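You operate a simulated robot arm through the tools that you are given. There is no shell and no other tool.

You run a simulated two-armed robot. Do the job below in one go: nothing can be reset, and whatever is moved stays where it is left.

JOB
Thread the dark bench: clip through disc and eye into the catch, tension knob at 4.

The check looks at the end state, three seconds after you hand in, the way a careful person would. Anything else that was tipped, shoved, dropped, spilled or broken makes it a failure.

ROBOT AND FRAMES
Two 7-joint arms with fingered hands on one trunk that stands fixed in place. Base frame: the origin is at the foot of the trunk, x ahead of it, y to its left, z up. Readings come in cm, rad, newtons and seconds.
The left shoulder is at [6, 15.2, 111.9], the right one opposite. With the tool pointing down near the work surface each hand reaches from about 44 to 82 cm from the base axis, measured 20 degrees to its own side. Payload 3.8 kg a hand.
The TCP of each hand is the grasp point between the finger pads, 3 cm short of the fingertips. In the tool frame z runs along the fingers and y along their closing line. The gripper opens to 10.4 cm; its body begins 3.5 cm behind the TCP. The gripper is a hand of 5 fingers: y runs from the thumb to the fingers, the wrist lies at [-1.5, -10.4, -17.8] in the tool frame, and closing takes about 1.5 s.
Orientation is told as [roll, pitch, yaw] about the base's x, y, z axes, in that order, counted from this pose: with the fingers straight down and the wrist toward the robot, the tool's x, y and z point along [0, 1, 0], [1, 0, 0] and [0, 0, -1] of the base frame.

CONTROLS
- The arms move only by the tool play_rows. It takes "left_rows", "right_rows" or both (then of equal length, played together; a hand with none holds still); each is a list that holds one entry, the list of rows, each a list of 6 numbers: the shift along the tool's x, y, z in units of 300 mm (1.0 is 300 mm), then the turn, a rotation vector about the tool's x, y, z in units of 90 degrees (1.0 is 90 degrees). In form: [[[dx, dy, dz, wx, wy, wz], ...]]. A call has 1 to 20 rows; each row is the pose to reach, as a shift and turn from the pose commanded when the call began, along the tool's axes at that moment. "left_fingers" and "right_fingers" are, for a hand that has rows, the finger opening in m, from 0 to 0.104, set as the call begins (left out, the last holds). A call with a number of a shift or a turn outside -1 to 1 is refused whole. Rows are played at 5 a second. More than 5 cm and 0.15 rad between two rows, or a gripper value outside its range, and nothing of the call is played. Where a pose cannot be reached the arm comes as near as it can. A force on the tool above 40 N (or 10 N above the force at the start of the call, whichever is more), or a blocked arm, ends the call early, and 0.2 s more pass. Each finger travels about 7.2 cm/s and halts on what it meets, pressing with about 25 N; the grip force reading is that of the motor and also rises with nothing between the fingers. The clock runs only during rows and for 0.2 s after the last one: add rows that repeat a pose to give the fingers time. It gives the time, the measured TCP pose, the force on the tool (base axes), the opening and the grip force at its end, in the units of the frame above (readings bear some noise), with the torque about the TCP (base axes, N m) and any sound that the robot's microphone picked up.
- Cameras (640 x 400 px; columns grow to the right, rows downward): "scene" is now at [15.21, 5.84, 131.32]; the picture's right is [0.61, -0.79, -0.11], its down [-0.24, -0.06, -0.97] and it looks along [0.75, 0.62, -0.22] (base axes); focal length 214 px, centre (320, 200). "left" rides on the left gripper at [-8, -7.8, -14.1] in its tool frame; the picture's right is [-0.78, -0.30, 0.56], its down [0.53, -0.78, 0.33] and it looks along [0.33, 0.56, 0.76] (tool axes); focal length 247 px, centre (320, 200). "right" rides on the right gripper at [8, -7.8, -14.1] in its tool frame; the picture's right is [-0.78, 0.30, -0.56], its down [-0.53, -0.78, 0.33] and it looks along [-0.33, 0.56, 0.76] (tool axes); focal length 247 px, centre (320, 200). There is no depth. A picture from a camera that has moved, and an enlarged one, comes with that camera's place and axes in the base frame and with its lens. The place of the scene camera against the robot may be out by one fixed shift of up to 1.2 cm in any direction.
- snapshot(camera): a new picture of that camera. It takes no simulated time.
- move_column(by): moves the trunk up (or, below 0, down) by that many cm; the arms and the scene camera ride with it, the base frame stays. It gives what a move gives, with no picture.
- move_fingers(index, middle, ring, little, thumb_bend, thumb_turn, hand): sets how far each is bent, from 0 (flat) to 100 (curled in); at 30 the hand is open as for a grip, at 70 the pads meet at the TCP. One left out holds its place. A second passes; each finger stops where it meets its share of the squeeze, and holds until it gets a number again. A gripper value or a shape takes the hand back. It gives what a move gives, with no picture; readings hold the bend of each and the force on index, middle, ring, little, thumb and palm. thumb_turn goes from beside the hand (0) to across from the fingers (100), as for a grip.
- preshape(shape, hand): the hand has 5 fingers and takes this shape, open, in about a second: jaw (thumb against the fingers, like two jaws); tri (thumb and two fingers); tip (a fingertip pinch); poke (one finger out to press); point (the index stretched); flat (the hand flat); cup (the hand cupped); fist (a fist). The gripper value then closes the fingers along that shape, each until it touches; the sizes above hold for jaw. It gives what a move gives, with no picture.
- turn_head(pan, tilt): turns the head with the scene camera to pan (to the left, within 1.396 rad either way) and tilt (down, from -0.506 to 1.204), counted from straight ahead of the robot (the tilt from the chest, where the trunk bows). It gives what a move gives.
- close_up(camera, box): a new picture of the part [left, top, right, bottom] of that camera's present view, enlarged. It takes no simulated time.
- hand_in(): hands the job in; it is judged then, once.

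Places have to be worked out from the pictures, the camera data and where the tool is seen. Open the grippers and draw the arms clear of the work before you hand the job in, unless the task says otherwise.

The tools are called after "Call:" as name(argument=value, ...) on one line, values as JSON. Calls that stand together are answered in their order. play_rows: Moves the arms, as the interface text tells. Its arguments: {"type":"object","properties":{"left_rows":{"type":"array","items":{"type":"array","items":{"type":"array","items":{"type":"number"}}}},"left_fingers":{"type":"number"},"right_rows":{"type":"array","items":{"type":"array","items":{"type":"array","items":{"type":"number"}}}},"right_fingers":{"type":"number"}},"required":[]} The other tools are called the same way: move_column (by) moves the trunk up or down; preshape (shape, hand) gives the hand a shape; move_fingers (index, middle, ring, little, thumb_bend, thumb_turn, hand) moves the fingers one by one; turn_head (pan, tilt) turns the head that bears the scene camera; snapshot (camera) takes a picture; close_up (camera, box) takes an enlarged picture of a part of a camera's view; hand_in () hands the job in.

At the start:

```text
time: 0.0
left_tcp_pos: [34.64, 50.18, 119.64]
left_tcp_rot: [0.002, 0.0, -0.002]
left_ft_force: [0.5, -1.1, 0.2]
left_wrist_torque: [-0.04, -0.01, 0.02]
left_opening: 10.36
left_finger_force: 0.1
left_shape: jaw
left_bend: [30.0, 30.0, 30.0, 30.0, 30.0, 98.0]
left_finger forces: [0.0, 0.1, 0.1, 0.0, 0.1, 0.1]
right_tcp_pos: [49.27, 8.64, 126.03]
right_tcp_rot: [0.001, 0.003, 0.001]
right_ft_force: [-0.5, 0.2, -0.8]
right_wrist_torque: [-0.02, -0.01, -0.02]
right_opening: 10.35
right_finger_force: 0.0
right_shape: jaw
right_bend: [30.0, 30.0, 30.0, 30.0, 30.0, 98.0]
right_finger forces: [0.0, 0.0, 0.0, 0.1, 0.0, 0.0]
trunk travel left (down, up): [-20.0, 25.6]
head pan, tilt (commanded): [0.668, 0.091]
```

scene: 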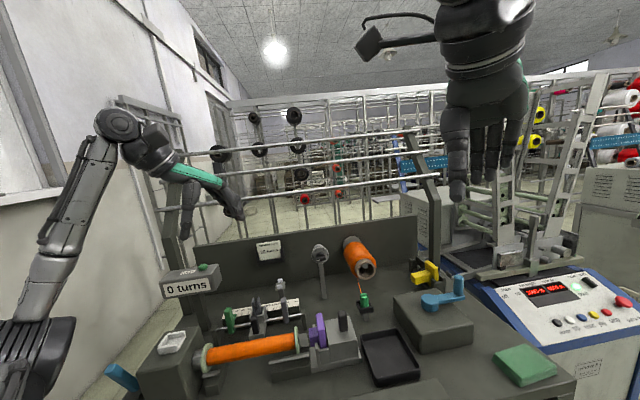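
right: 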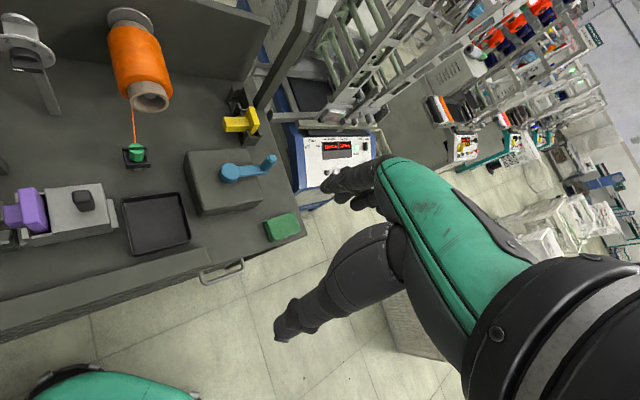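
left: 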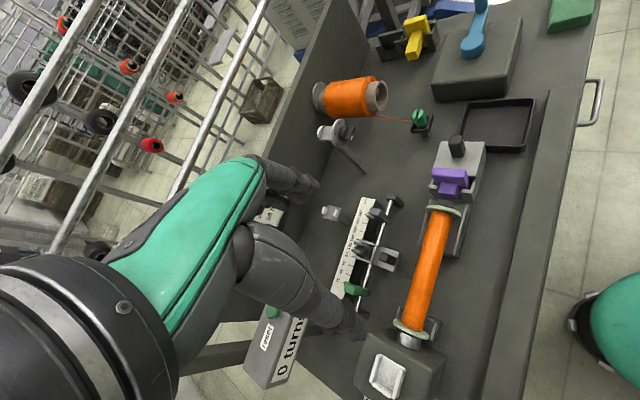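

I start by looking at the bench in more detail, since the first pictures show a dark bench with a spool, a green clip, a disc tensioner and several fixtures. I take enlarged views from the cameras.

Call:
close_up(camera="scene", box=[140, 220, 380, 390])

Call:
close_up(camera="left", box=[240, 60, 480, 210])

Call:
close_up(camera="left", box=[240, 190, 480, 340])

Call:
close_up(camera="right", box=[0, 0, 300, 190])

Call:
close_up(camera="scene", box=[300, 220, 480, 340])

```text
2.35 times, centred on (260, 305) of scene
camera zoom: at [15.21, 5.84, 131.32], right [0.61, -0.79, -0.11], down [-0.24, -0.06, -0.97], along [0.75, 0.62, -0.22], focal length 505 px, centre (461, -47)
```

zoom: 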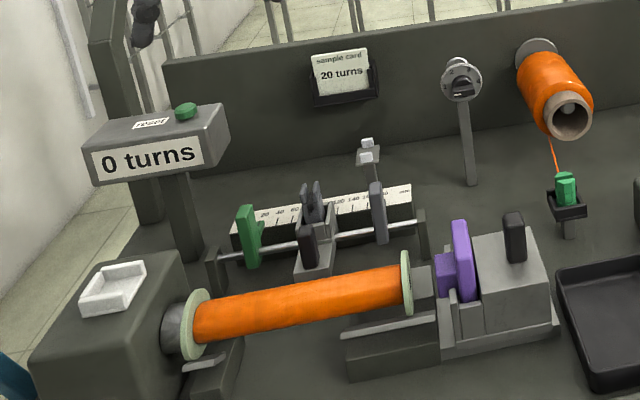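

```text
2.67 times, centred on (360, 135) of left
camera zoom: at [26.9, 42.2, 133.73], right [-0.3, -0.78, -0.56], down [-0.78, 0.54, -0.33], along [0.56, 0.33, -0.76], focal length 659 px, centre (213, 373)
```

zoom: 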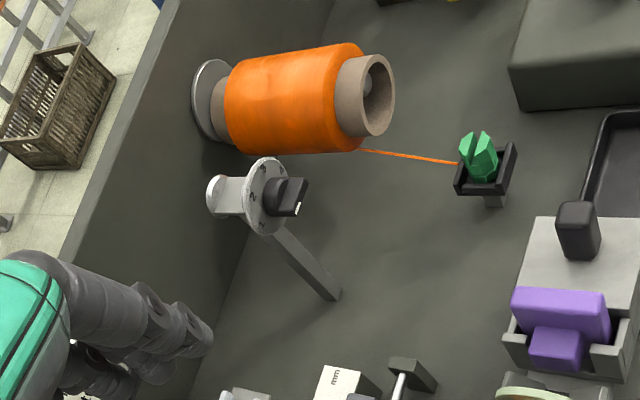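

```text
2.67 times, centred on (360, 265) of left
camera zoom: at [26.9, 42.2, 133.73], right [-0.3, -0.78, -0.56], down [-0.78, 0.54, -0.33], along [0.56, 0.33, -0.76], focal length 659 px, centre (213, 27)
```

zoom: 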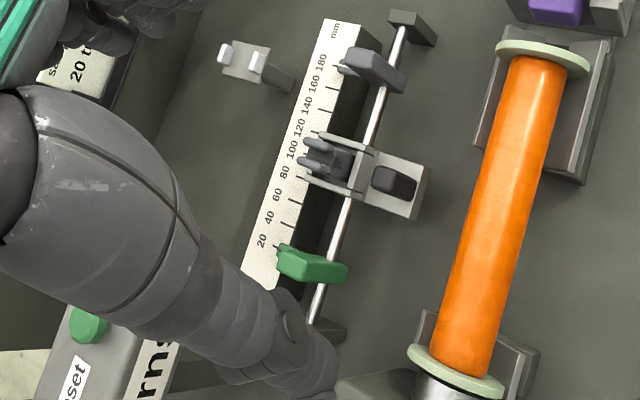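

```text
2.11 times, centred on (150, 95) of right
camera zoom: at [41.46, 16.48, 139.99], right [0.3, -0.78, 0.56], down [-0.78, -0.53, -0.33], along [0.55, -0.33, -0.76], focal length 520 px, centre (678, 421)
```

zoom: 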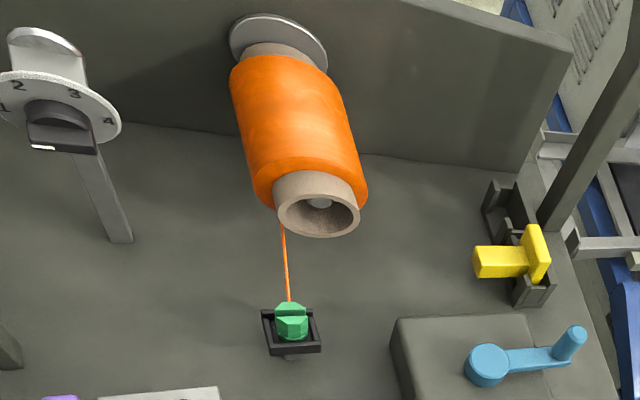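

```text
3.33 times, centred on (390, 280) of scene
camera zoom: at [15.21, 5.84, 131.32], right [0.61, -0.79, -0.11], down [-0.24, -0.06, -0.97], along [0.75, 0.62, -0.22], focal length 715 px, centre (87, -67)
```

zoom: 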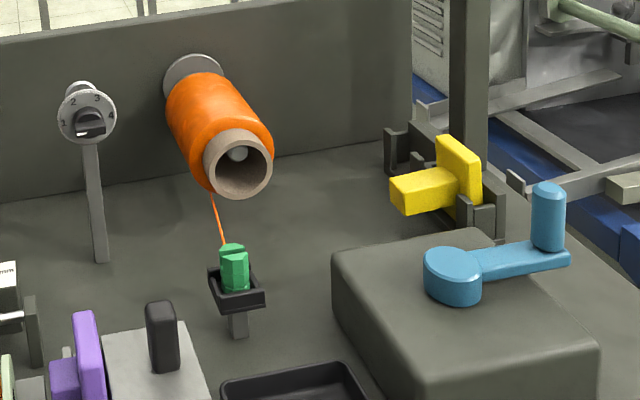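

The clip is a green piece resting in a small cradle near [63, 32.5, 88], with thread from the orange spool. The dialled knob stands on a post to its left. I turn the head down for a better overall view of the bench.

Call:
turn_head(pan=0.6, tilt=0.55)

Call:
snapshot(camera="scene")

Call:
close_up(camera="scene", box=[180, 100, 340, 200])

Call:
close_up(camera="scene", box=[300, 80, 460, 180])

```text
time: 0.9
left_tcp_pos: [34.58, 50.26, 119.61]
left_tcp_rot: [-0.001, -0.001, -0.001]
left_ft_force: [0.9, 0.3, 0.7]
left_wrist_torque: [0.02, -0.02, -0.03]
left_opening: 10.36
left_finger_force: 0.1
left_shape: jaw
left_bend: [30.0, 30.0, 30.0, 30.0, 30.0, 98.0]
left_finger forces: [0.0, 0.0, 0.1, 0.0, 0.0, 0.0]
right_tcp_pos: [49.21, 8.46, 125.9]
right_tcp_rot: [-0.001, 0.001, 0.001]
right_ft_force: [0.0, -1.1, 0.6]
right_wrist_torque: [0.05, -0.02, 0.0]
right_opening: 10.36
right_finger_force: 0.1
right_shape: jaw
right_bend: [30.0, 30.0, 30.0, 30.0, 30.0, 98.0]
right_finger forces: [0.0, 0.0, 0.1, 0.0, 0.1, 0.1]
trunk travel left (down, up): [-20.0, 25.6]
head pan, tilt (commanded): [0.6, 0.55]
```

```text
taken
camera scene: at [14.68, 5.22, 127.12], right [0.56, -0.83, -0.1], down [-0.57, -0.29, -0.77], along [0.6, 0.48, -0.64], focal length 214 px, centre (320, 200)
```

scene: 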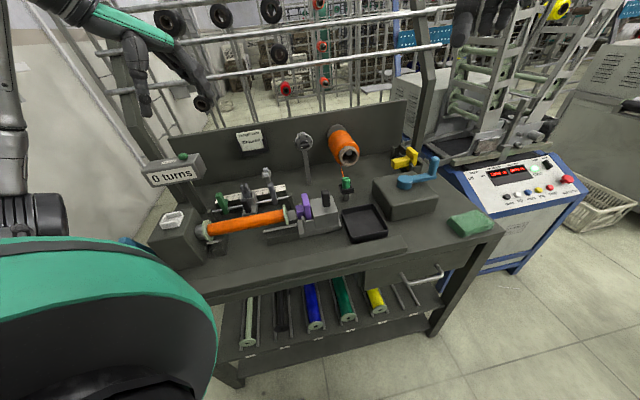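

```text
4.00 times, centred on (260, 150) of scene
camera zoom: at [14.68, 5.22, 127.12], right [0.56, -0.83, -0.1], down [-0.57, -0.29, -0.77], along [0.6, 0.48, -0.64], focal length 858 px, centre (560, 400)
```

zoom: 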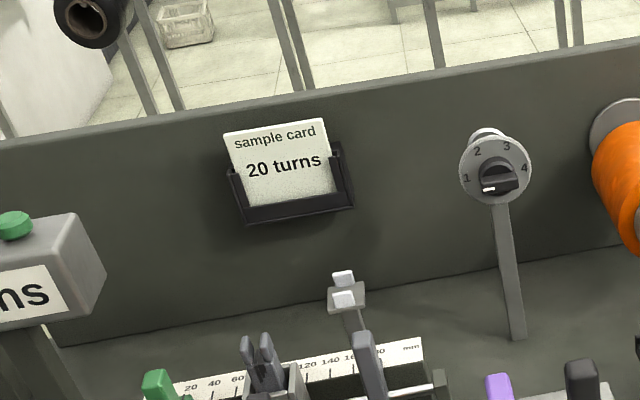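

```text
4.00 times, centred on (380, 130) of scene
camera zoom: at [14.68, 5.22, 127.12], right [0.56, -0.83, -0.1], down [-0.57, -0.29, -0.77], along [0.6, 0.48, -0.64], focal length 858 px, centre (80, 480)
```

zoom: 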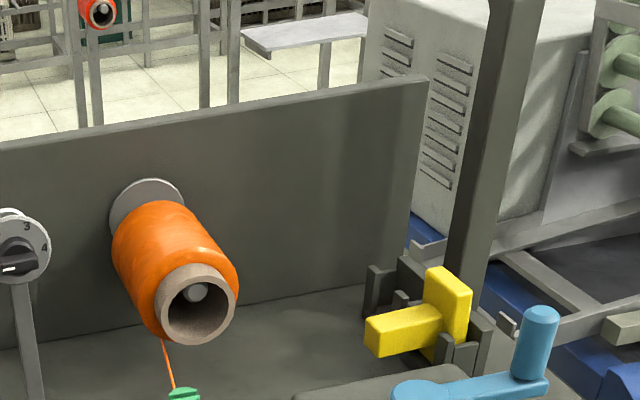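

The close-ups are sharp, so I can zoom tightly. The dial works out near [63.8, 48.1, 97.8] and the small bracket with two light blocks near [55, 60, 89]. I zoom hard on the tensioner, bracket, carriage and clip.

Call:
close_up(camera="scene", box=[284, 124, 324, 149])

Call:
close_up(camera="left", box=[300, 110, 364, 150])

Call:
close_up(camera="left", box=[310, 190, 374, 230])

Call:
close_up(camera="left", box=[340, 220, 404, 260])

Call:
close_up(camera="scene", box=[210, 160, 290, 210])

Call:
close_up(camera="left", box=[385, 95, 449, 135])

Call:
close_up(camera="scene", box=[325, 165, 373, 195])

Call:
close_up(camera="right", box=[0, 0, 80, 50])

```text
16.00 times, centred on (304, 136) of scene
camera zoom: at [14.68, 5.22, 127.12], right [0.56, -0.83, -0.1], down [-0.57, -0.29, -0.77], along [0.6, 0.48, -0.64], focal length 3432 px, centre (576, 1216)
```

zoom: 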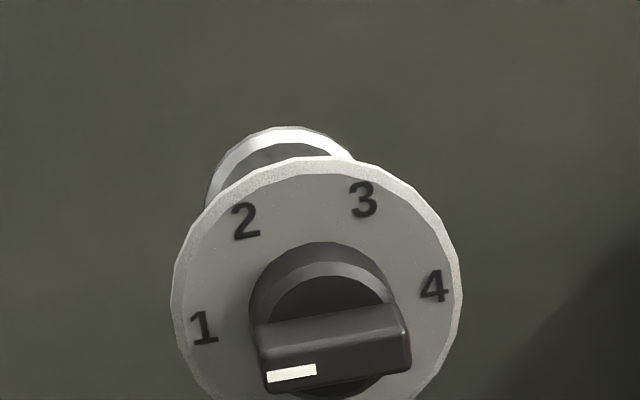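

```text
10.00 times, centred on (332, 130) of left
camera zoom: at [26.9, 42.19, 133.73], right [-0.3, -0.78, -0.56], down [-0.78, 0.54, -0.33], along [0.56, 0.33, -0.76], focal length 2470 px, centre (200, 900)
```

zoom: 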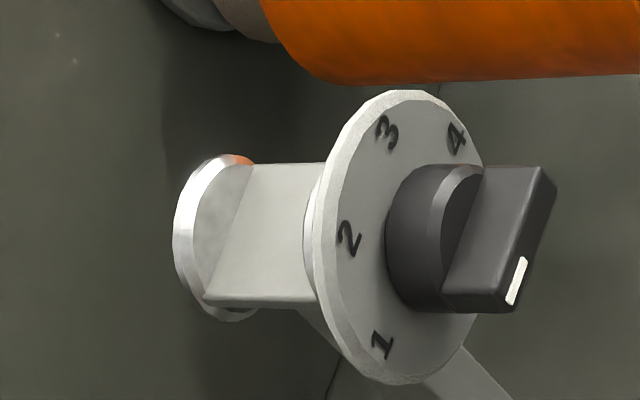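

```text
10.00 times, centred on (342, 210) of left
camera zoom: at [26.9, 42.19, 133.73], right [-0.3, -0.78, -0.56], down [-0.78, 0.54, -0.33], along [0.56, 0.33, -0.76], focal length 2470 px, centre (100, 100)
```

zoom: 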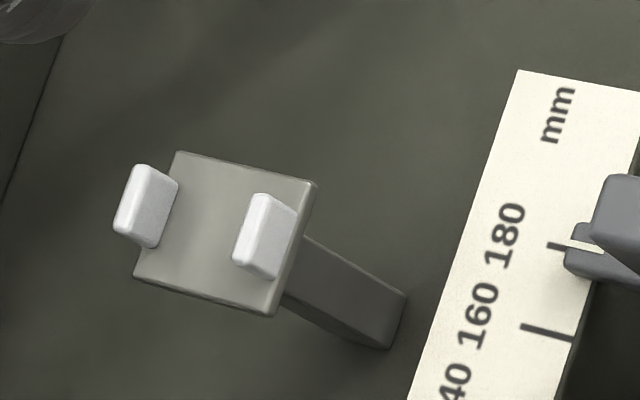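

```text
10.00 times, centred on (372, 240) of left
camera zoom: at [26.9, 42.19, 133.73], right [-0.3, -0.78, -0.56], down [-0.78, 0.54, -0.33], along [0.56, 0.33, -0.76], focal length 2470 px, centre (-200, -200)
```

zoom: 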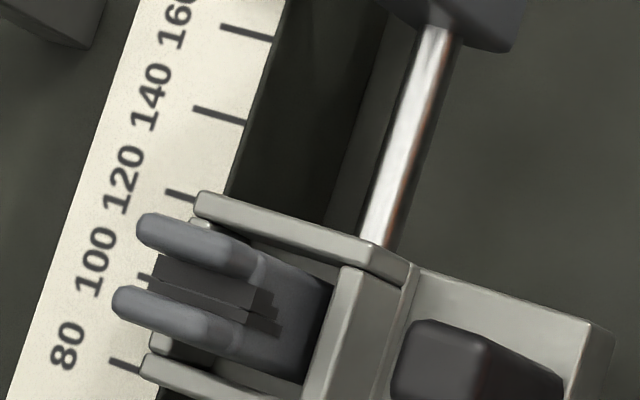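

```text
8.00 times, centred on (250, 185) of scene
camera zoom: at [14.68, 5.22, 127.12], right [0.56, -0.83, -0.1], down [-0.57, -0.29, -0.77], along [0.6, 0.48, -0.64], focal length 1716 px, centre (880, 320)
```

zoom: 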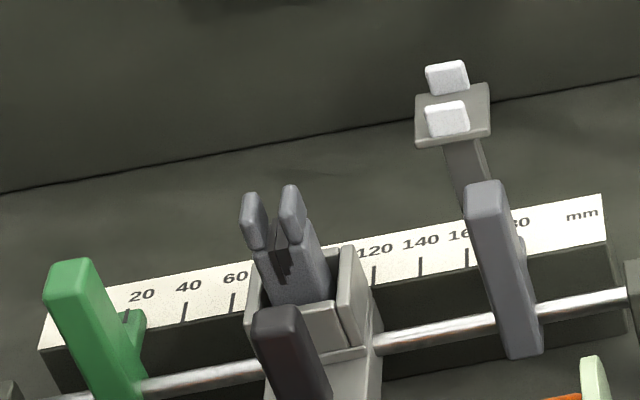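

```text
10.00 times, centred on (417, 115) of left
camera zoom: at [26.9, 42.19, 133.73], right [-0.3, -0.78, -0.56], down [-0.78, 0.54, -0.33], along [0.56, 0.33, -0.76], focal length 2470 px, centre (-650, 1050)
```

zoom: 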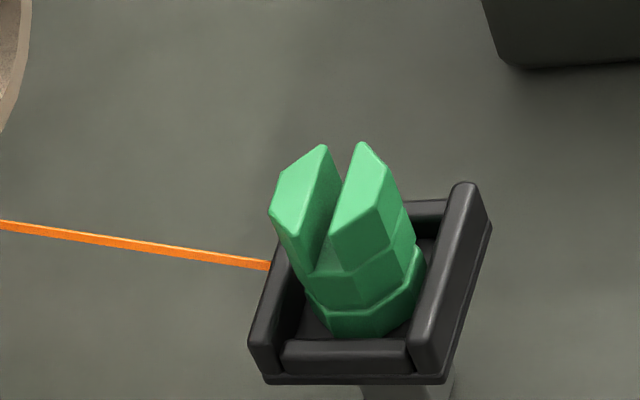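

```text
13.33 times, centred on (349, 180) of scene
camera zoom: at [14.68, 5.22, 127.12], right [0.56, -0.83, -0.1], down [-0.57, -0.29, -0.77], along [0.6, 0.48, -0.64], focal length 2860 px, centre (-67, 467)
```

zoom: 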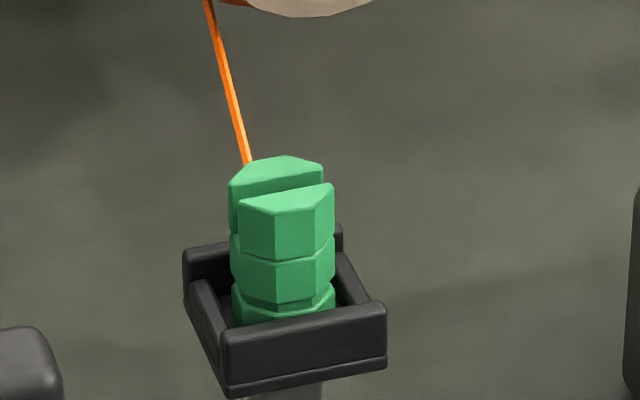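

```text
8.00 times, centred on (40, 25) of right
camera zoom: at [41.46, 16.47, 139.99], right [0.3, -0.78, 0.56], down [-0.78, -0.53, -0.33], along [0.55, -0.33, -0.76], focal length 1976 px, centre (2560, 1600)
```

zoom: 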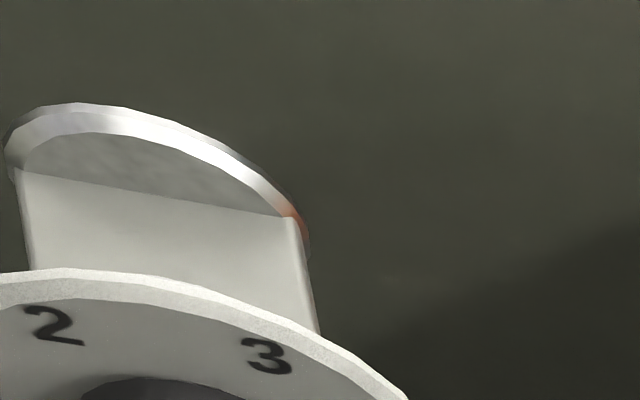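

The tensioner has a gap between its dial plate and a rear disc with a flat shelf, and the small bracket has two white posts (the likely eye). I look closely at the carriage fork, headstock, bobbin, tailstock and yellow part to be sure which one is the catch.

Call:
close_up(camera="scene", box=[236, 170, 276, 195])

Call:
close_up(camera="scene", box=[145, 200, 225, 250])

Call:
close_up(camera="scene", box=[275, 185, 355, 235])

Call:
close_up(camera="scene", box=[370, 140, 450, 190])

Call:
close_up(camera="left", box=[350, 300, 478, 380])

Call:
close_up(camera="left", box=[330, 180, 426, 240])

Call:
close_up(camera="scene", box=[140, 140, 240, 202])

```text
16.00 times, centred on (256, 182) of scene
camera zoom: at [14.68, 5.22, 127.12], right [0.56, -0.83, -0.1], down [-0.57, -0.29, -0.77], along [0.6, 0.48, -0.64], focal length 3432 px, centre (1344, 480)
```

zoom: 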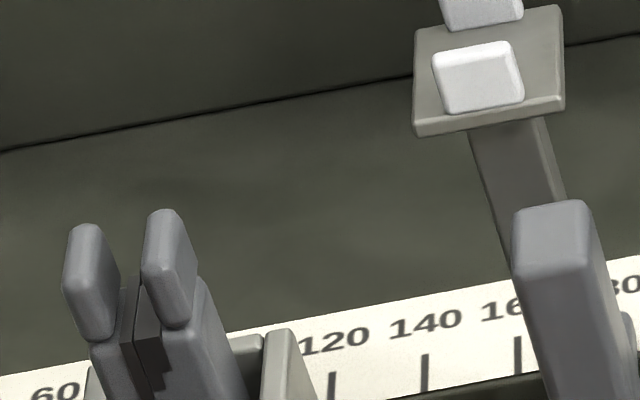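

```text
8.00 times, centred on (185, 225) of scene
camera zoom: at [14.68, 5.22, 127.12], right [0.56, -0.83, -0.1], down [-0.57, -0.29, -0.77], along [0.6, 0.48, -0.64], focal length 1716 px, centre (1400, 0)
```

zoom: 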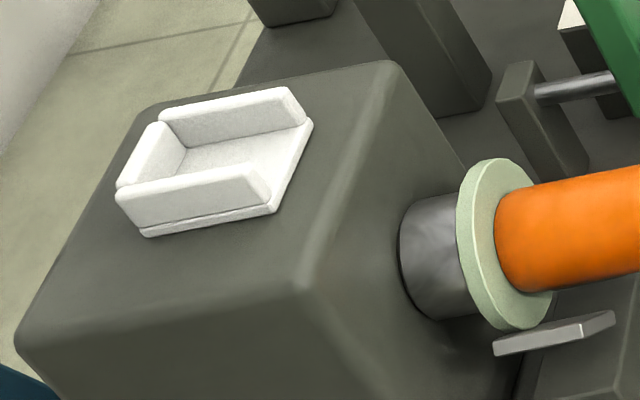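

```text
8.00 times, centred on (315, 210) of scene
camera zoom: at [14.68, 5.22, 127.12], right [0.56, -0.83, -0.1], down [-0.57, -0.29, -0.77], along [0.6, 0.48, -0.64], focal length 1716 px, centre (360, 120)
```

zoom: 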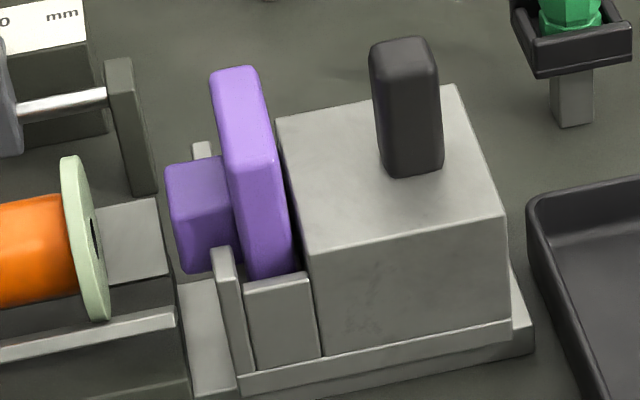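

```text
8.00 times, centred on (410, 165) of scene
camera zoom: at [14.68, 5.22, 127.12], right [0.56, -0.83, -0.1], down [-0.57, -0.29, -0.77], along [0.6, 0.48, -0.64], focal length 1716 px, centre (-400, 480)
```

zoom: 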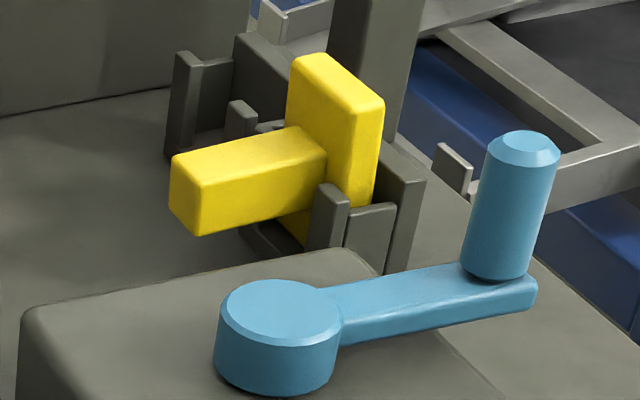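

```text
5.00 times, centred on (414, 340) of left
camera zoom: at [26.9, 42.19, 133.73], right [-0.3, -0.78, -0.56], down [-0.78, 0.54, -0.33], along [0.56, 0.33, -0.76], focal length 1235 px, centre (-150, -500)
```

zoom: 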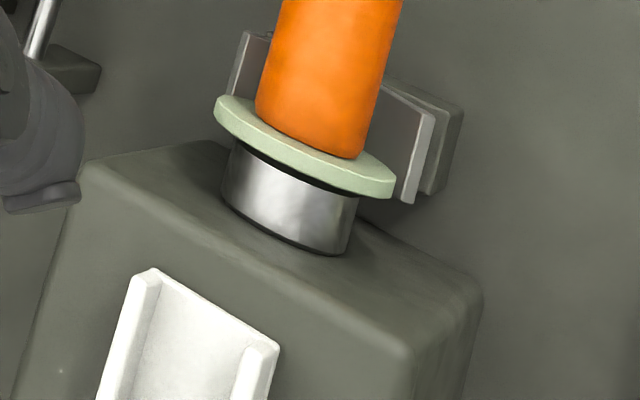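

```text
6.67 times, centred on (378, 210) of left
camera zoom: at [26.9, 42.19, 133.73], right [-0.3, -0.78, -0.56], down [-0.78, 0.54, -0.33], along [0.56, 0.33, -0.76], focal length 1646 px, centre (-67, 133)
```

zoom: 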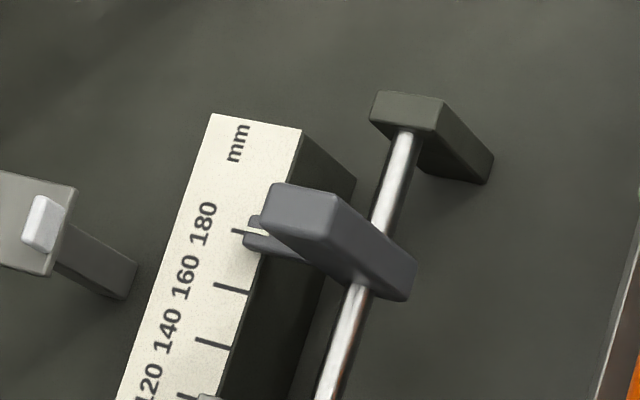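

```text
6.40 times, centred on (190, 171) of scene
camera zoom: at [14.68, 5.22, 127.12], right [0.56, -0.83, -0.1], down [-0.57, -0.29, -0.77], along [0.6, 0.48, -0.64], focal length 1373 px, centre (1152, 386)
```

zoom: 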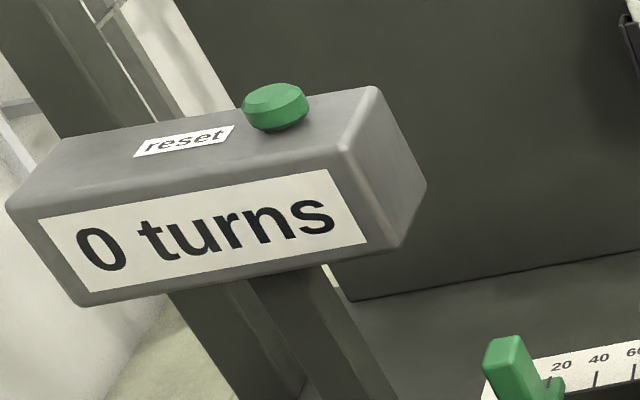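

The forked piece on the carriage, with two prongs and a dark slot facing the eye, looks like the catch. I zoom in further on it, and on the clip and eye, to understand the fit.

Call:
close_up(camera="left", box=[348, 234, 380, 254])

Call:
close_up(camera="scene", box=[234, 178, 266, 198])

Call:
close_up(camera="scene", box=[336, 170, 360, 185])

Call:
close_up(camera="left", box=[408, 105, 440, 125])

Call:
close_up(camera="right", box=[116, 135, 156, 160])

Call:
close_up(camera="scene", box=[255, 162, 279, 177])

```text
16.00 times, centred on (364, 244) of left
camera zoom: at [26.9, 42.19, 133.73], right [-0.3, -0.78, -0.56], down [-0.78, 0.54, -0.33], along [0.56, 0.33, -0.76], focal length 3952 px, centre (-384, -504)
```

zoom: 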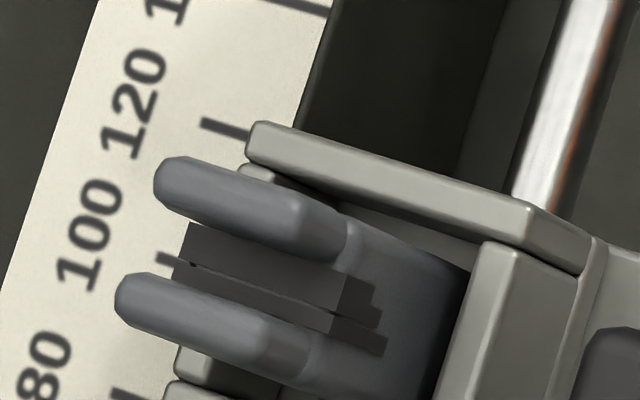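

```text
16.00 times, centred on (250, 188) of scene
camera zoom: at [14.68, 5.22, 127.12], right [0.56, -0.83, -0.1], down [-0.57, -0.29, -0.77], along [0.6, 0.48, -0.64], focal length 3432 px, centre (1440, 392)
```

zoom: 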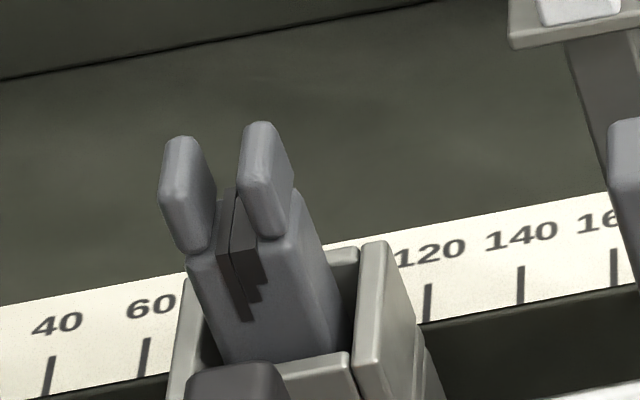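

```text
16.00 times, centred on (348, 178) of scene
camera zoom: at [14.68, 5.22, 127.12], right [0.56, -0.83, -0.1], down [-0.57, -0.29, -0.77], along [0.6, 0.48, -0.64], focal length 3432 px, centre (-128, 560)
```

zoom: 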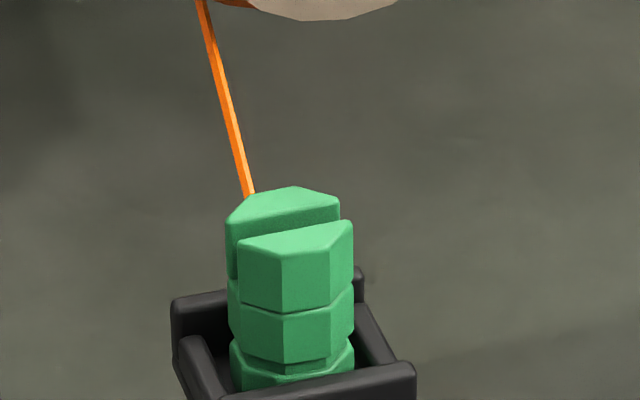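

```text
16.00 times, centred on (424, 115) of left
camera zoom: at [26.9, 42.19, 133.73], right [-0.3, -0.78, -0.56], down [-0.78, 0.54, -0.33], along [0.56, 0.33, -0.76], focal length 3952 px, centre (-1344, 1560)
```

zoom: 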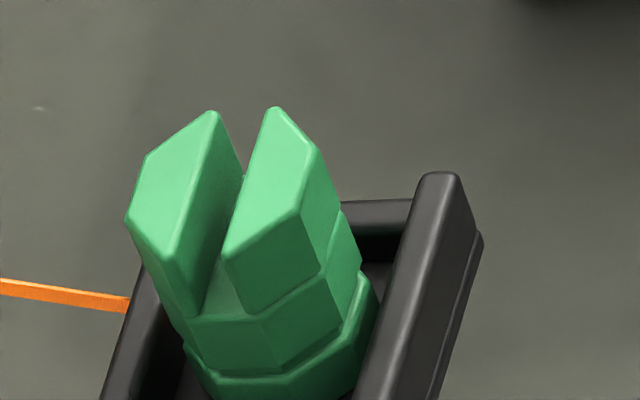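

```text
16.00 times, centred on (136, 148) of right
camera zoom: at [41.46, 16.47, 139.99], right [0.3, -0.78, 0.56], down [-0.78, -0.53, -0.33], along [0.55, -0.33, -0.76], focal length 3952 px, centre (3264, 1040)
```

zoom: 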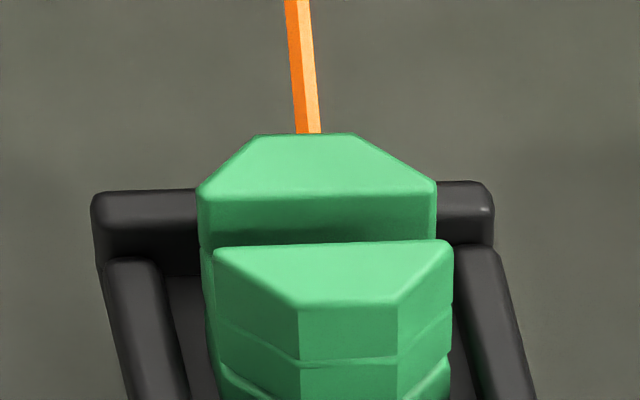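

```text
16.00 times, centred on (267, 170) of scene
camera zoom: at [14.68, 5.22, 127.12], right [0.56, -0.83, -0.1], down [-0.57, -0.29, -0.77], along [0.6, 0.48, -0.64], focal length 3432 px, centre (1168, 688)
```

zoom: 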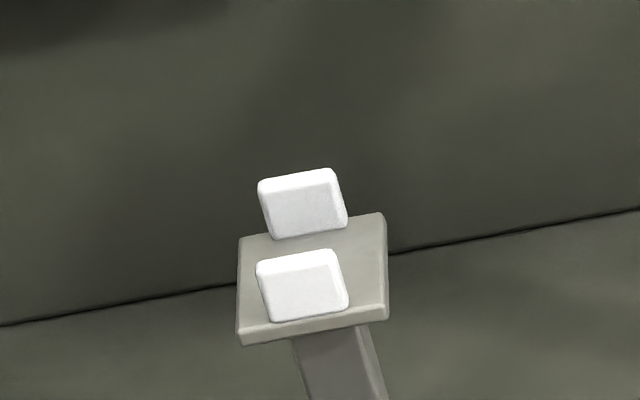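

The catch looks like a fork with two dark pads forming a narrow slit, but I need a lower viewpoint to judge how the clip seats. I raise the left hand 18 cm so that the trunk (and the head camera) can later be lowered safely.

Call:
play_rows(left_rows=[[[0, 0, -0.12, 0, 0, 0], [0, 0, -0.24, 0, 0, 0], [0, 0, -0.36, 0, 0, 0], [0, 0, -0.48, 0, 0, 0], [0, 0, -0.6, 0, 0, 0]]])

```text
time: 2.1
left_tcp_pos: [34.54, 50.17, 137.91]
left_tcp_rot: [0.0, -0.001, 0.001]
left_ft_force: [-0.2, 0.1, -0.5]
left_wrist_torque: [-0.01, -0.01, 0.03]
left_opening: 10.39
left_finger_force: 0.1
left_shape: jaw
left_bend: [30.0, 30.0, 30.0, 30.0, 30.0, 98.0]
left_finger forces: [0.0, 0.0, 0.0, 0.0, 0.1, 0.0]
right_tcp_pos: [49.16, 8.44, 125.92]
right_tcp_rot: [0.001, 0.002, -0.002]
right_ft_force: [0.4, 0.0, -0.1]
right_wrist_torque: [0.04, 0.01, 0.03]
right_opening: 10.36
right_finger_force: 0.1
right_shape: jaw
right_bend: [30.0, 30.0, 30.0, 30.0, 30.0, 98.0]
right_finger forces: [0.0, 0.0, 0.0, 0.1, 0.0, 0.0]
trunk travel left (down, up): [-20.0, 25.6]
head pan, tilt (commanded): [0.6, 0.55]
```

The left hand is now at z≈138 and the right at z≈126, both well clear. I lower the trunk 18 cm for a side-on view of the bench.

Call:
move_column(by=-18)

Call:
turn_head(pan=0.7, tilt=0.2)

Call:
snapshot(camera="scene")

```text
time: 4.1
left_tcp_pos: [34.53, 50.22, 119.67]
left_tcp_rot: [-0.001, -0.002, -0.001]
left_ft_force: [0.5, 0.8, 0.3]
left_wrist_torque: [-0.01, -0.01, 0.0]
left_opening: 10.38
left_finger_force: 0.1
left_shape: jaw
left_bend: [30.0, 30.0, 30.0, 30.0, 30.0, 98.0]
left_finger forces: [0.0, 0.0, 0.0, 0.0, 0.1, 0.1]
right_tcp_pos: [49.16, 8.44, 108.07]
right_tcp_rot: [0.0, 0.0, -0.001]
right_ft_force: [0.1, -0.1, 0.1]
right_wrist_torque: [-0.01, -0.02, 0.01]
right_opening: 10.35
right_finger_force: 0.0
right_shape: jaw
right_bend: [30.0, 30.0, 30.0, 30.0, 30.0, 98.0]
right_finger forces: [0.1, 0.0, 0.1, 0.1, 0.0, 0.1]
trunk travel left (down, up): [-2.0, 43.6]
head pan, tilt (commanded): [0.6, 0.55]
```

```text
time: 4.9
left_tcp_pos: [34.76, 50.34, 119.51]
left_tcp_rot: [0.0, 0.0, -0.002]
left_ft_force: [0.3, 0.4, -0.2]
left_wrist_torque: [-0.03, 0.0, -0.03]
left_opening: 10.36
left_finger_force: 0.0
left_shape: jaw
left_bend: [30.0, 30.0, 30.0, 30.0, 30.0, 98.0]
left_finger forces: [0.0, 0.1, 0.0, 0.0, 0.0, 0.0]
right_tcp_pos: [49.28, 8.46, 108.03]
right_tcp_rot: [0.0, 0.001, 0.001]
right_ft_force: [0.4, 0.8, -0.4]
right_wrist_torque: [-0.01, 0.05, 0.04]
right_opening: 10.37
right_finger_force: 0.1
right_shape: jaw
right_bend: [30.0, 30.0, 30.0, 30.0, 30.0, 98.0]
right_finger forces: [0.1, 0.0, 0.1, 0.1, 0.0, 0.0]
trunk travel left (down, up): [-2.0, 43.6]
head pan, tilt (commanded): [0.7, 0.201]
```

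```text
taken
camera scene: at [28.35, 6.14, 104.21], right [0.57, -0.77, -0.3], down [-0.6, -0.13, -0.79], along [0.57, 0.63, -0.53], focal length 214 px, centre (320, 200)
```

scene: 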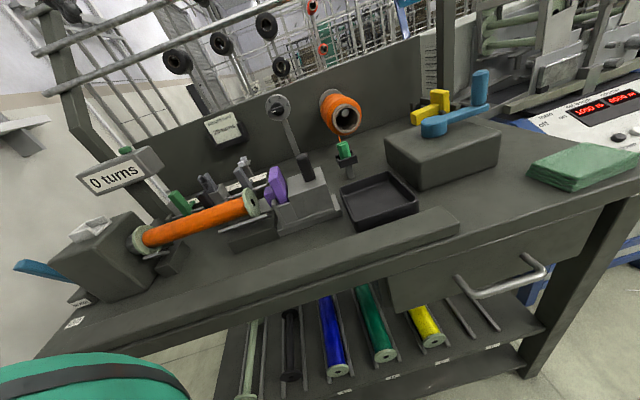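

The trunk bowed forward, which brings the camera closer and lower. I zoom on the clip, catch, eye, disc and spool from here.

Call:
close_up(camera="scene", box=[324, 130, 364, 155])

Call:
close_up(camera="scene", box=[190, 150, 270, 200])

Call:
close_up(camera="scene", box=[194, 165, 226, 185])

Call:
close_up(camera="scene", box=[255, 80, 319, 120])

Call:
close_up(camera="scene", box=[300, 80, 380, 130])

Call:
close_up(camera="scene", box=[60, 250, 100, 275])

Call:
close_up(camera="scene", box=[50, 285, 130, 335])

```text
16.00 times, centred on (344, 142) of scene
camera zoom: at [28.35, 6.14, 104.21], right [0.57, -0.77, -0.3], down [-0.6, -0.13, -0.79], along [0.57, 0.63, -0.53], focal length 3432 px, centre (-64, 1120)
```

zoom: 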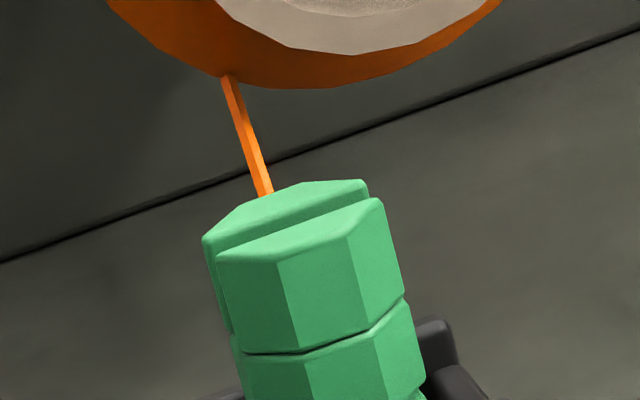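

```text
8.00 times, centred on (230, 175) of scene
camera zoom: at [28.35, 6.14, 104.21], right [0.57, -0.77, -0.3], down [-0.6, -0.13, -0.79], along [0.57, 0.63, -0.53], focal length 1716 px, centre (1040, 400)
```

zoom: 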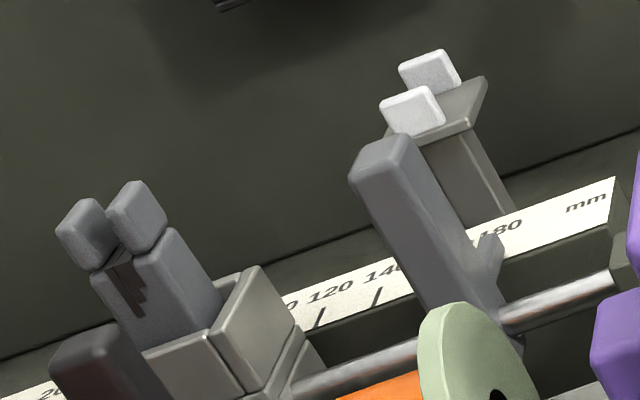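

```text
16.00 times, centred on (210, 175) of scene
camera zoom: at [28.35, 6.14, 104.21], right [0.57, -0.77, -0.3], down [-0.6, -0.13, -0.79], along [0.57, 0.63, -0.53], focal length 3432 px, centre (2080, 600)
```

zoom: 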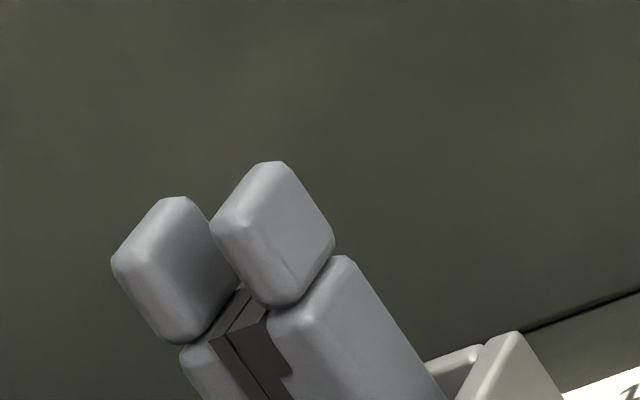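

```text
10.00 times, centred on (287, 100) of scene
camera zoom: at [28.35, 6.14, 104.21], right [0.57, -0.77, -0.3], down [-0.6, -0.13, -0.79], along [0.57, 0.63, -0.53], focal length 2145 px, centre (650, 1200)
```

zoom: 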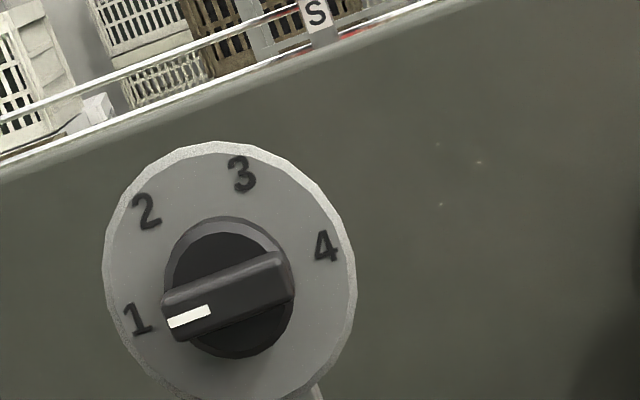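

```text
8.00 times, centred on (340, 105) of scene
camera zoom: at [28.35, 6.14, 104.21], right [0.57, -0.77, -0.3], down [-0.6, -0.13, -0.79], along [0.57, 0.63, -0.53], focal length 1716 px, centre (160, 960)
```

zoom: 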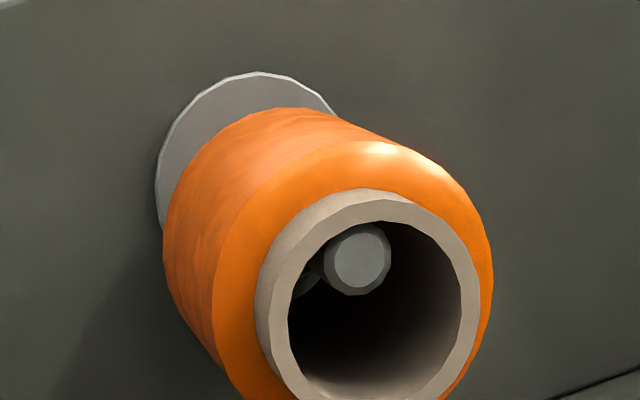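

```text
16.00 times, centred on (80, 262) of scene
camera zoom: at [28.35, 6.14, 104.21], right [0.57, -0.77, -0.3], down [-0.6, -0.13, -0.79], along [0.57, 0.63, -0.53], focal length 3432 px, centre (4160, -800)
```

zoom: 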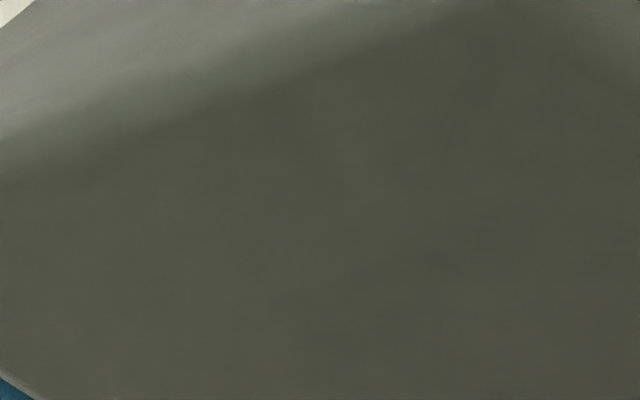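

```text
8.00 times, centred on (90, 310) of scene
camera zoom: at [28.35, 6.14, 104.21], right [0.57, -0.77, -0.3], down [-0.6, -0.13, -0.79], along [0.57, 0.63, -0.53], focal length 1716 px, centre (2160, -680)
```

zoom: 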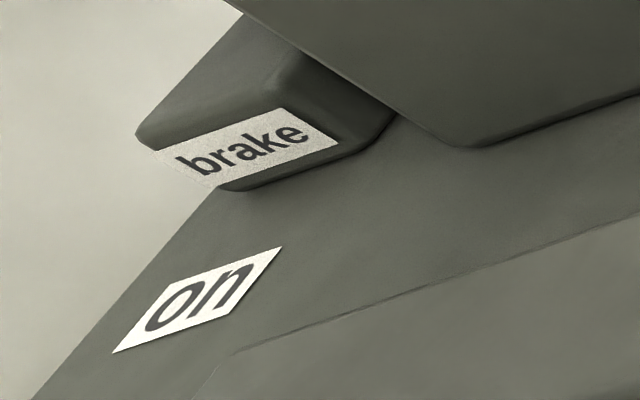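

I look further at the lower part of the clip with its cradle, and at the catch and carriage from this low angle.

Call:
close_up(camera="scene", box=[328, 138, 368, 163])

Call:
close_up(camera="scene", box=[186, 168, 234, 198])

Call:
close_up(camera="right", box=[0, 0, 320, 200])

Call:
close_up(camera="left", box=[352, 224, 400, 254])

```text
16.00 times, centred on (348, 150) of scene
camera zoom: at [28.35, 6.14, 104.21], right [0.57, -0.77, -0.3], down [-0.6, -0.13, -0.79], along [0.57, 0.63, -0.53], focal length 3432 px, centre (-128, 992)
```

zoom: 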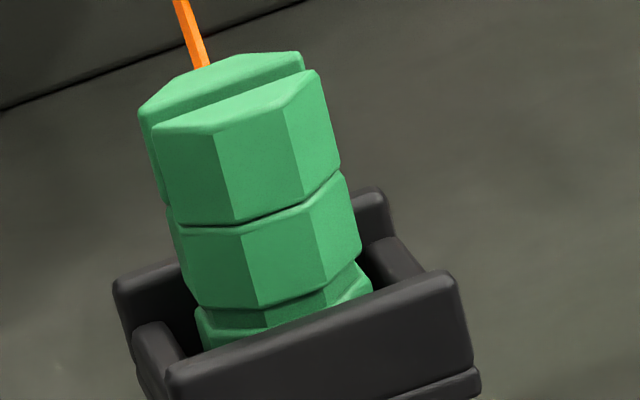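

```text
13.33 times, centred on (210, 183) of scene
camera zoom: at [28.35, 6.14, 104.21], right [0.57, -0.77, -0.3], down [-0.6, -0.13, -0.79], along [0.57, 0.63, -0.53], focal length 2860 px, centre (1787, 427)
```

zoom: 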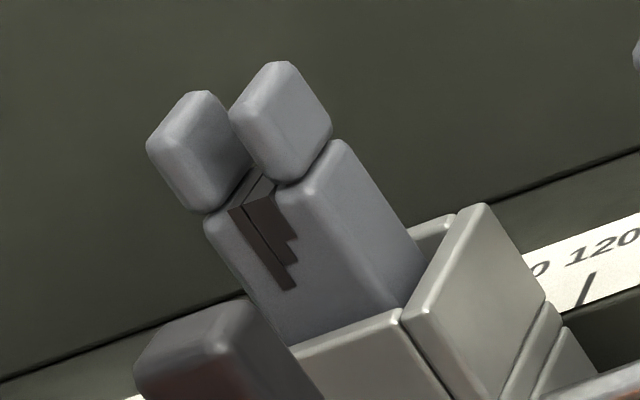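

```text
2.00 times, centred on (160, 100) of right
camera zoom: at [41.49, 16.47, 121.97], right [0.3, -0.78, 0.56], down [-0.78, -0.53, -0.33], along [0.55, -0.33, -0.76], focal length 494 px, centre (640, 400)
```

zoom: 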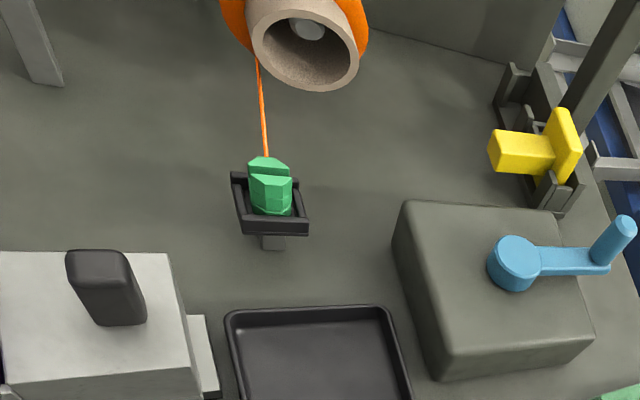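

```text
13.33 times, centred on (376, 239) of left
camera zoom: at [26.93, 42.2, 133.72], right [-0.3, -0.78, -0.56], down [-0.78, 0.54, -0.33], along [0.56, 0.33, -0.76], focal length 3293 px, centre (-427, -320)
```

zoom: 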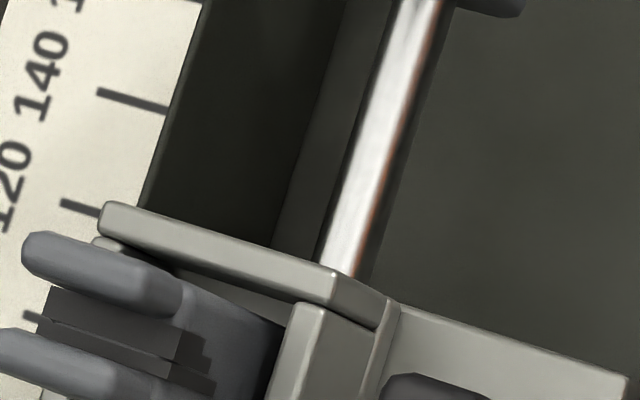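

Comparing views, I get: clip top about [64.5, 33.3, 88], dial face centre about [64.5, 48.4, 97.5], bench turned about 45° (ruler direction [0.70, -0.71]). I need the disc, eye and catch geometry in finer detail, so I zoom more with the left wrist camera, and look at the hand shapes.

Call:
close_up(camera="left", box=[314, 116, 346, 136])

Call:
close_up(camera="left", box=[320, 198, 352, 218])

Call:
preshape(hand="left", shape="tip")

Call:
snapshot(camera="left")

```text
16.00 times, centred on (330, 126) of left
camera zoom: at [26.93, 42.2, 133.72], right [-0.3, -0.78, -0.56], down [-0.78, 0.54, -0.33], along [0.56, 0.33, -0.76], focal length 3952 px, centre (160, 1384)
```

zoom: 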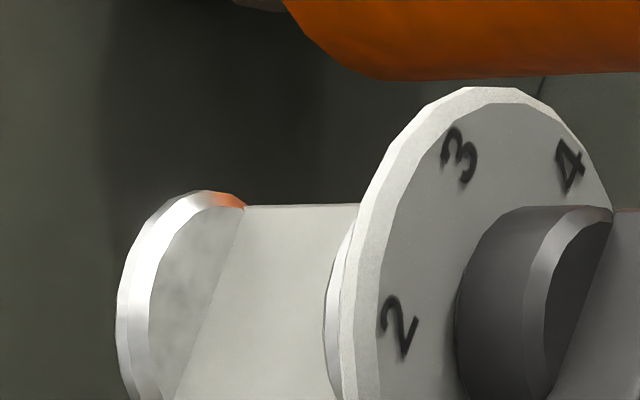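

```text
16.00 times, centred on (336, 208) of left
camera zoom: at [26.93, 42.2, 133.72], right [-0.3, -0.78, -0.56], down [-0.78, 0.54, -0.33], along [0.56, 0.33, -0.76], focal length 3952 px, centre (64, 72)
```

zoom: 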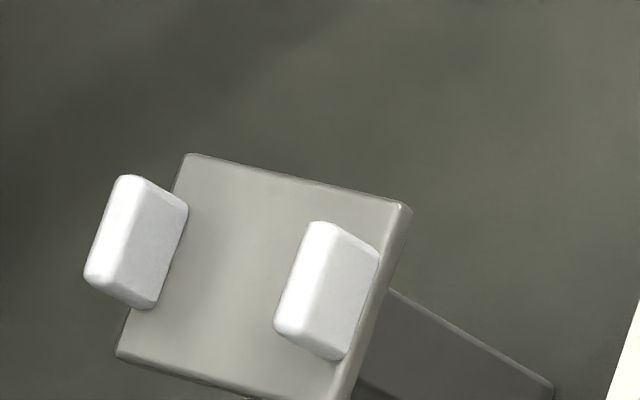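

```text
time: 5.8
left_tcp_pos: [34.65, 50.25, 119.61]
left_tcp_rot: [-0.001, -0.001, -0.001]
left_ft_force: [-0.4, -0.9, -0.2]
left_wrist_torque: [-0.01, -0.03, 0.0]
left_opening: 10.36
left_finger_force: 0.1
left_shape: tip
left_bend: [30.0, 98.0, 99.0, 99.0, 30.0, 98.0]
left_finger forces: [0.0, 0.1, 0.0, 0.0, 0.0, 0.0]
right_tcp_pos: [49.23, 8.65, 107.87]
right_tcp_rot: [0.0, 0.002, 0.0]
right_ft_force: [-0.6, -0.2, -0.4]
right_wrist_torque: [-0.02, -0.01, 0.0]
right_opening: 10.35
right_finger_force: 0.0
right_shape: jaw
right_bend: [30.0, 30.0, 30.0, 30.0, 30.0, 98.0]
right_finger forces: [0.0, 0.0, 0.1, 0.1, 0.1, 0.0]
trunk travel left (down, up): [-2.0, 43.6]
head pan, tilt (commanded): [0.7, 0.201]
```

```text
taken
camera left: at [26.92, 42.2, 133.72], right [-0.3, -0.78, -0.56], down [-0.78, 0.54, -0.33], along [0.56, 0.33, -0.76], focal length 247 px, centre (320, 200)
```

left: 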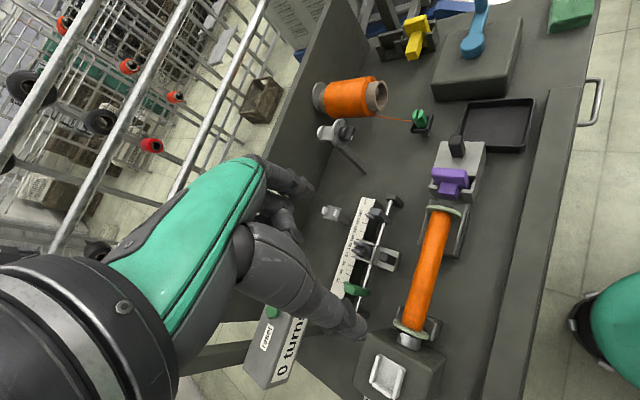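

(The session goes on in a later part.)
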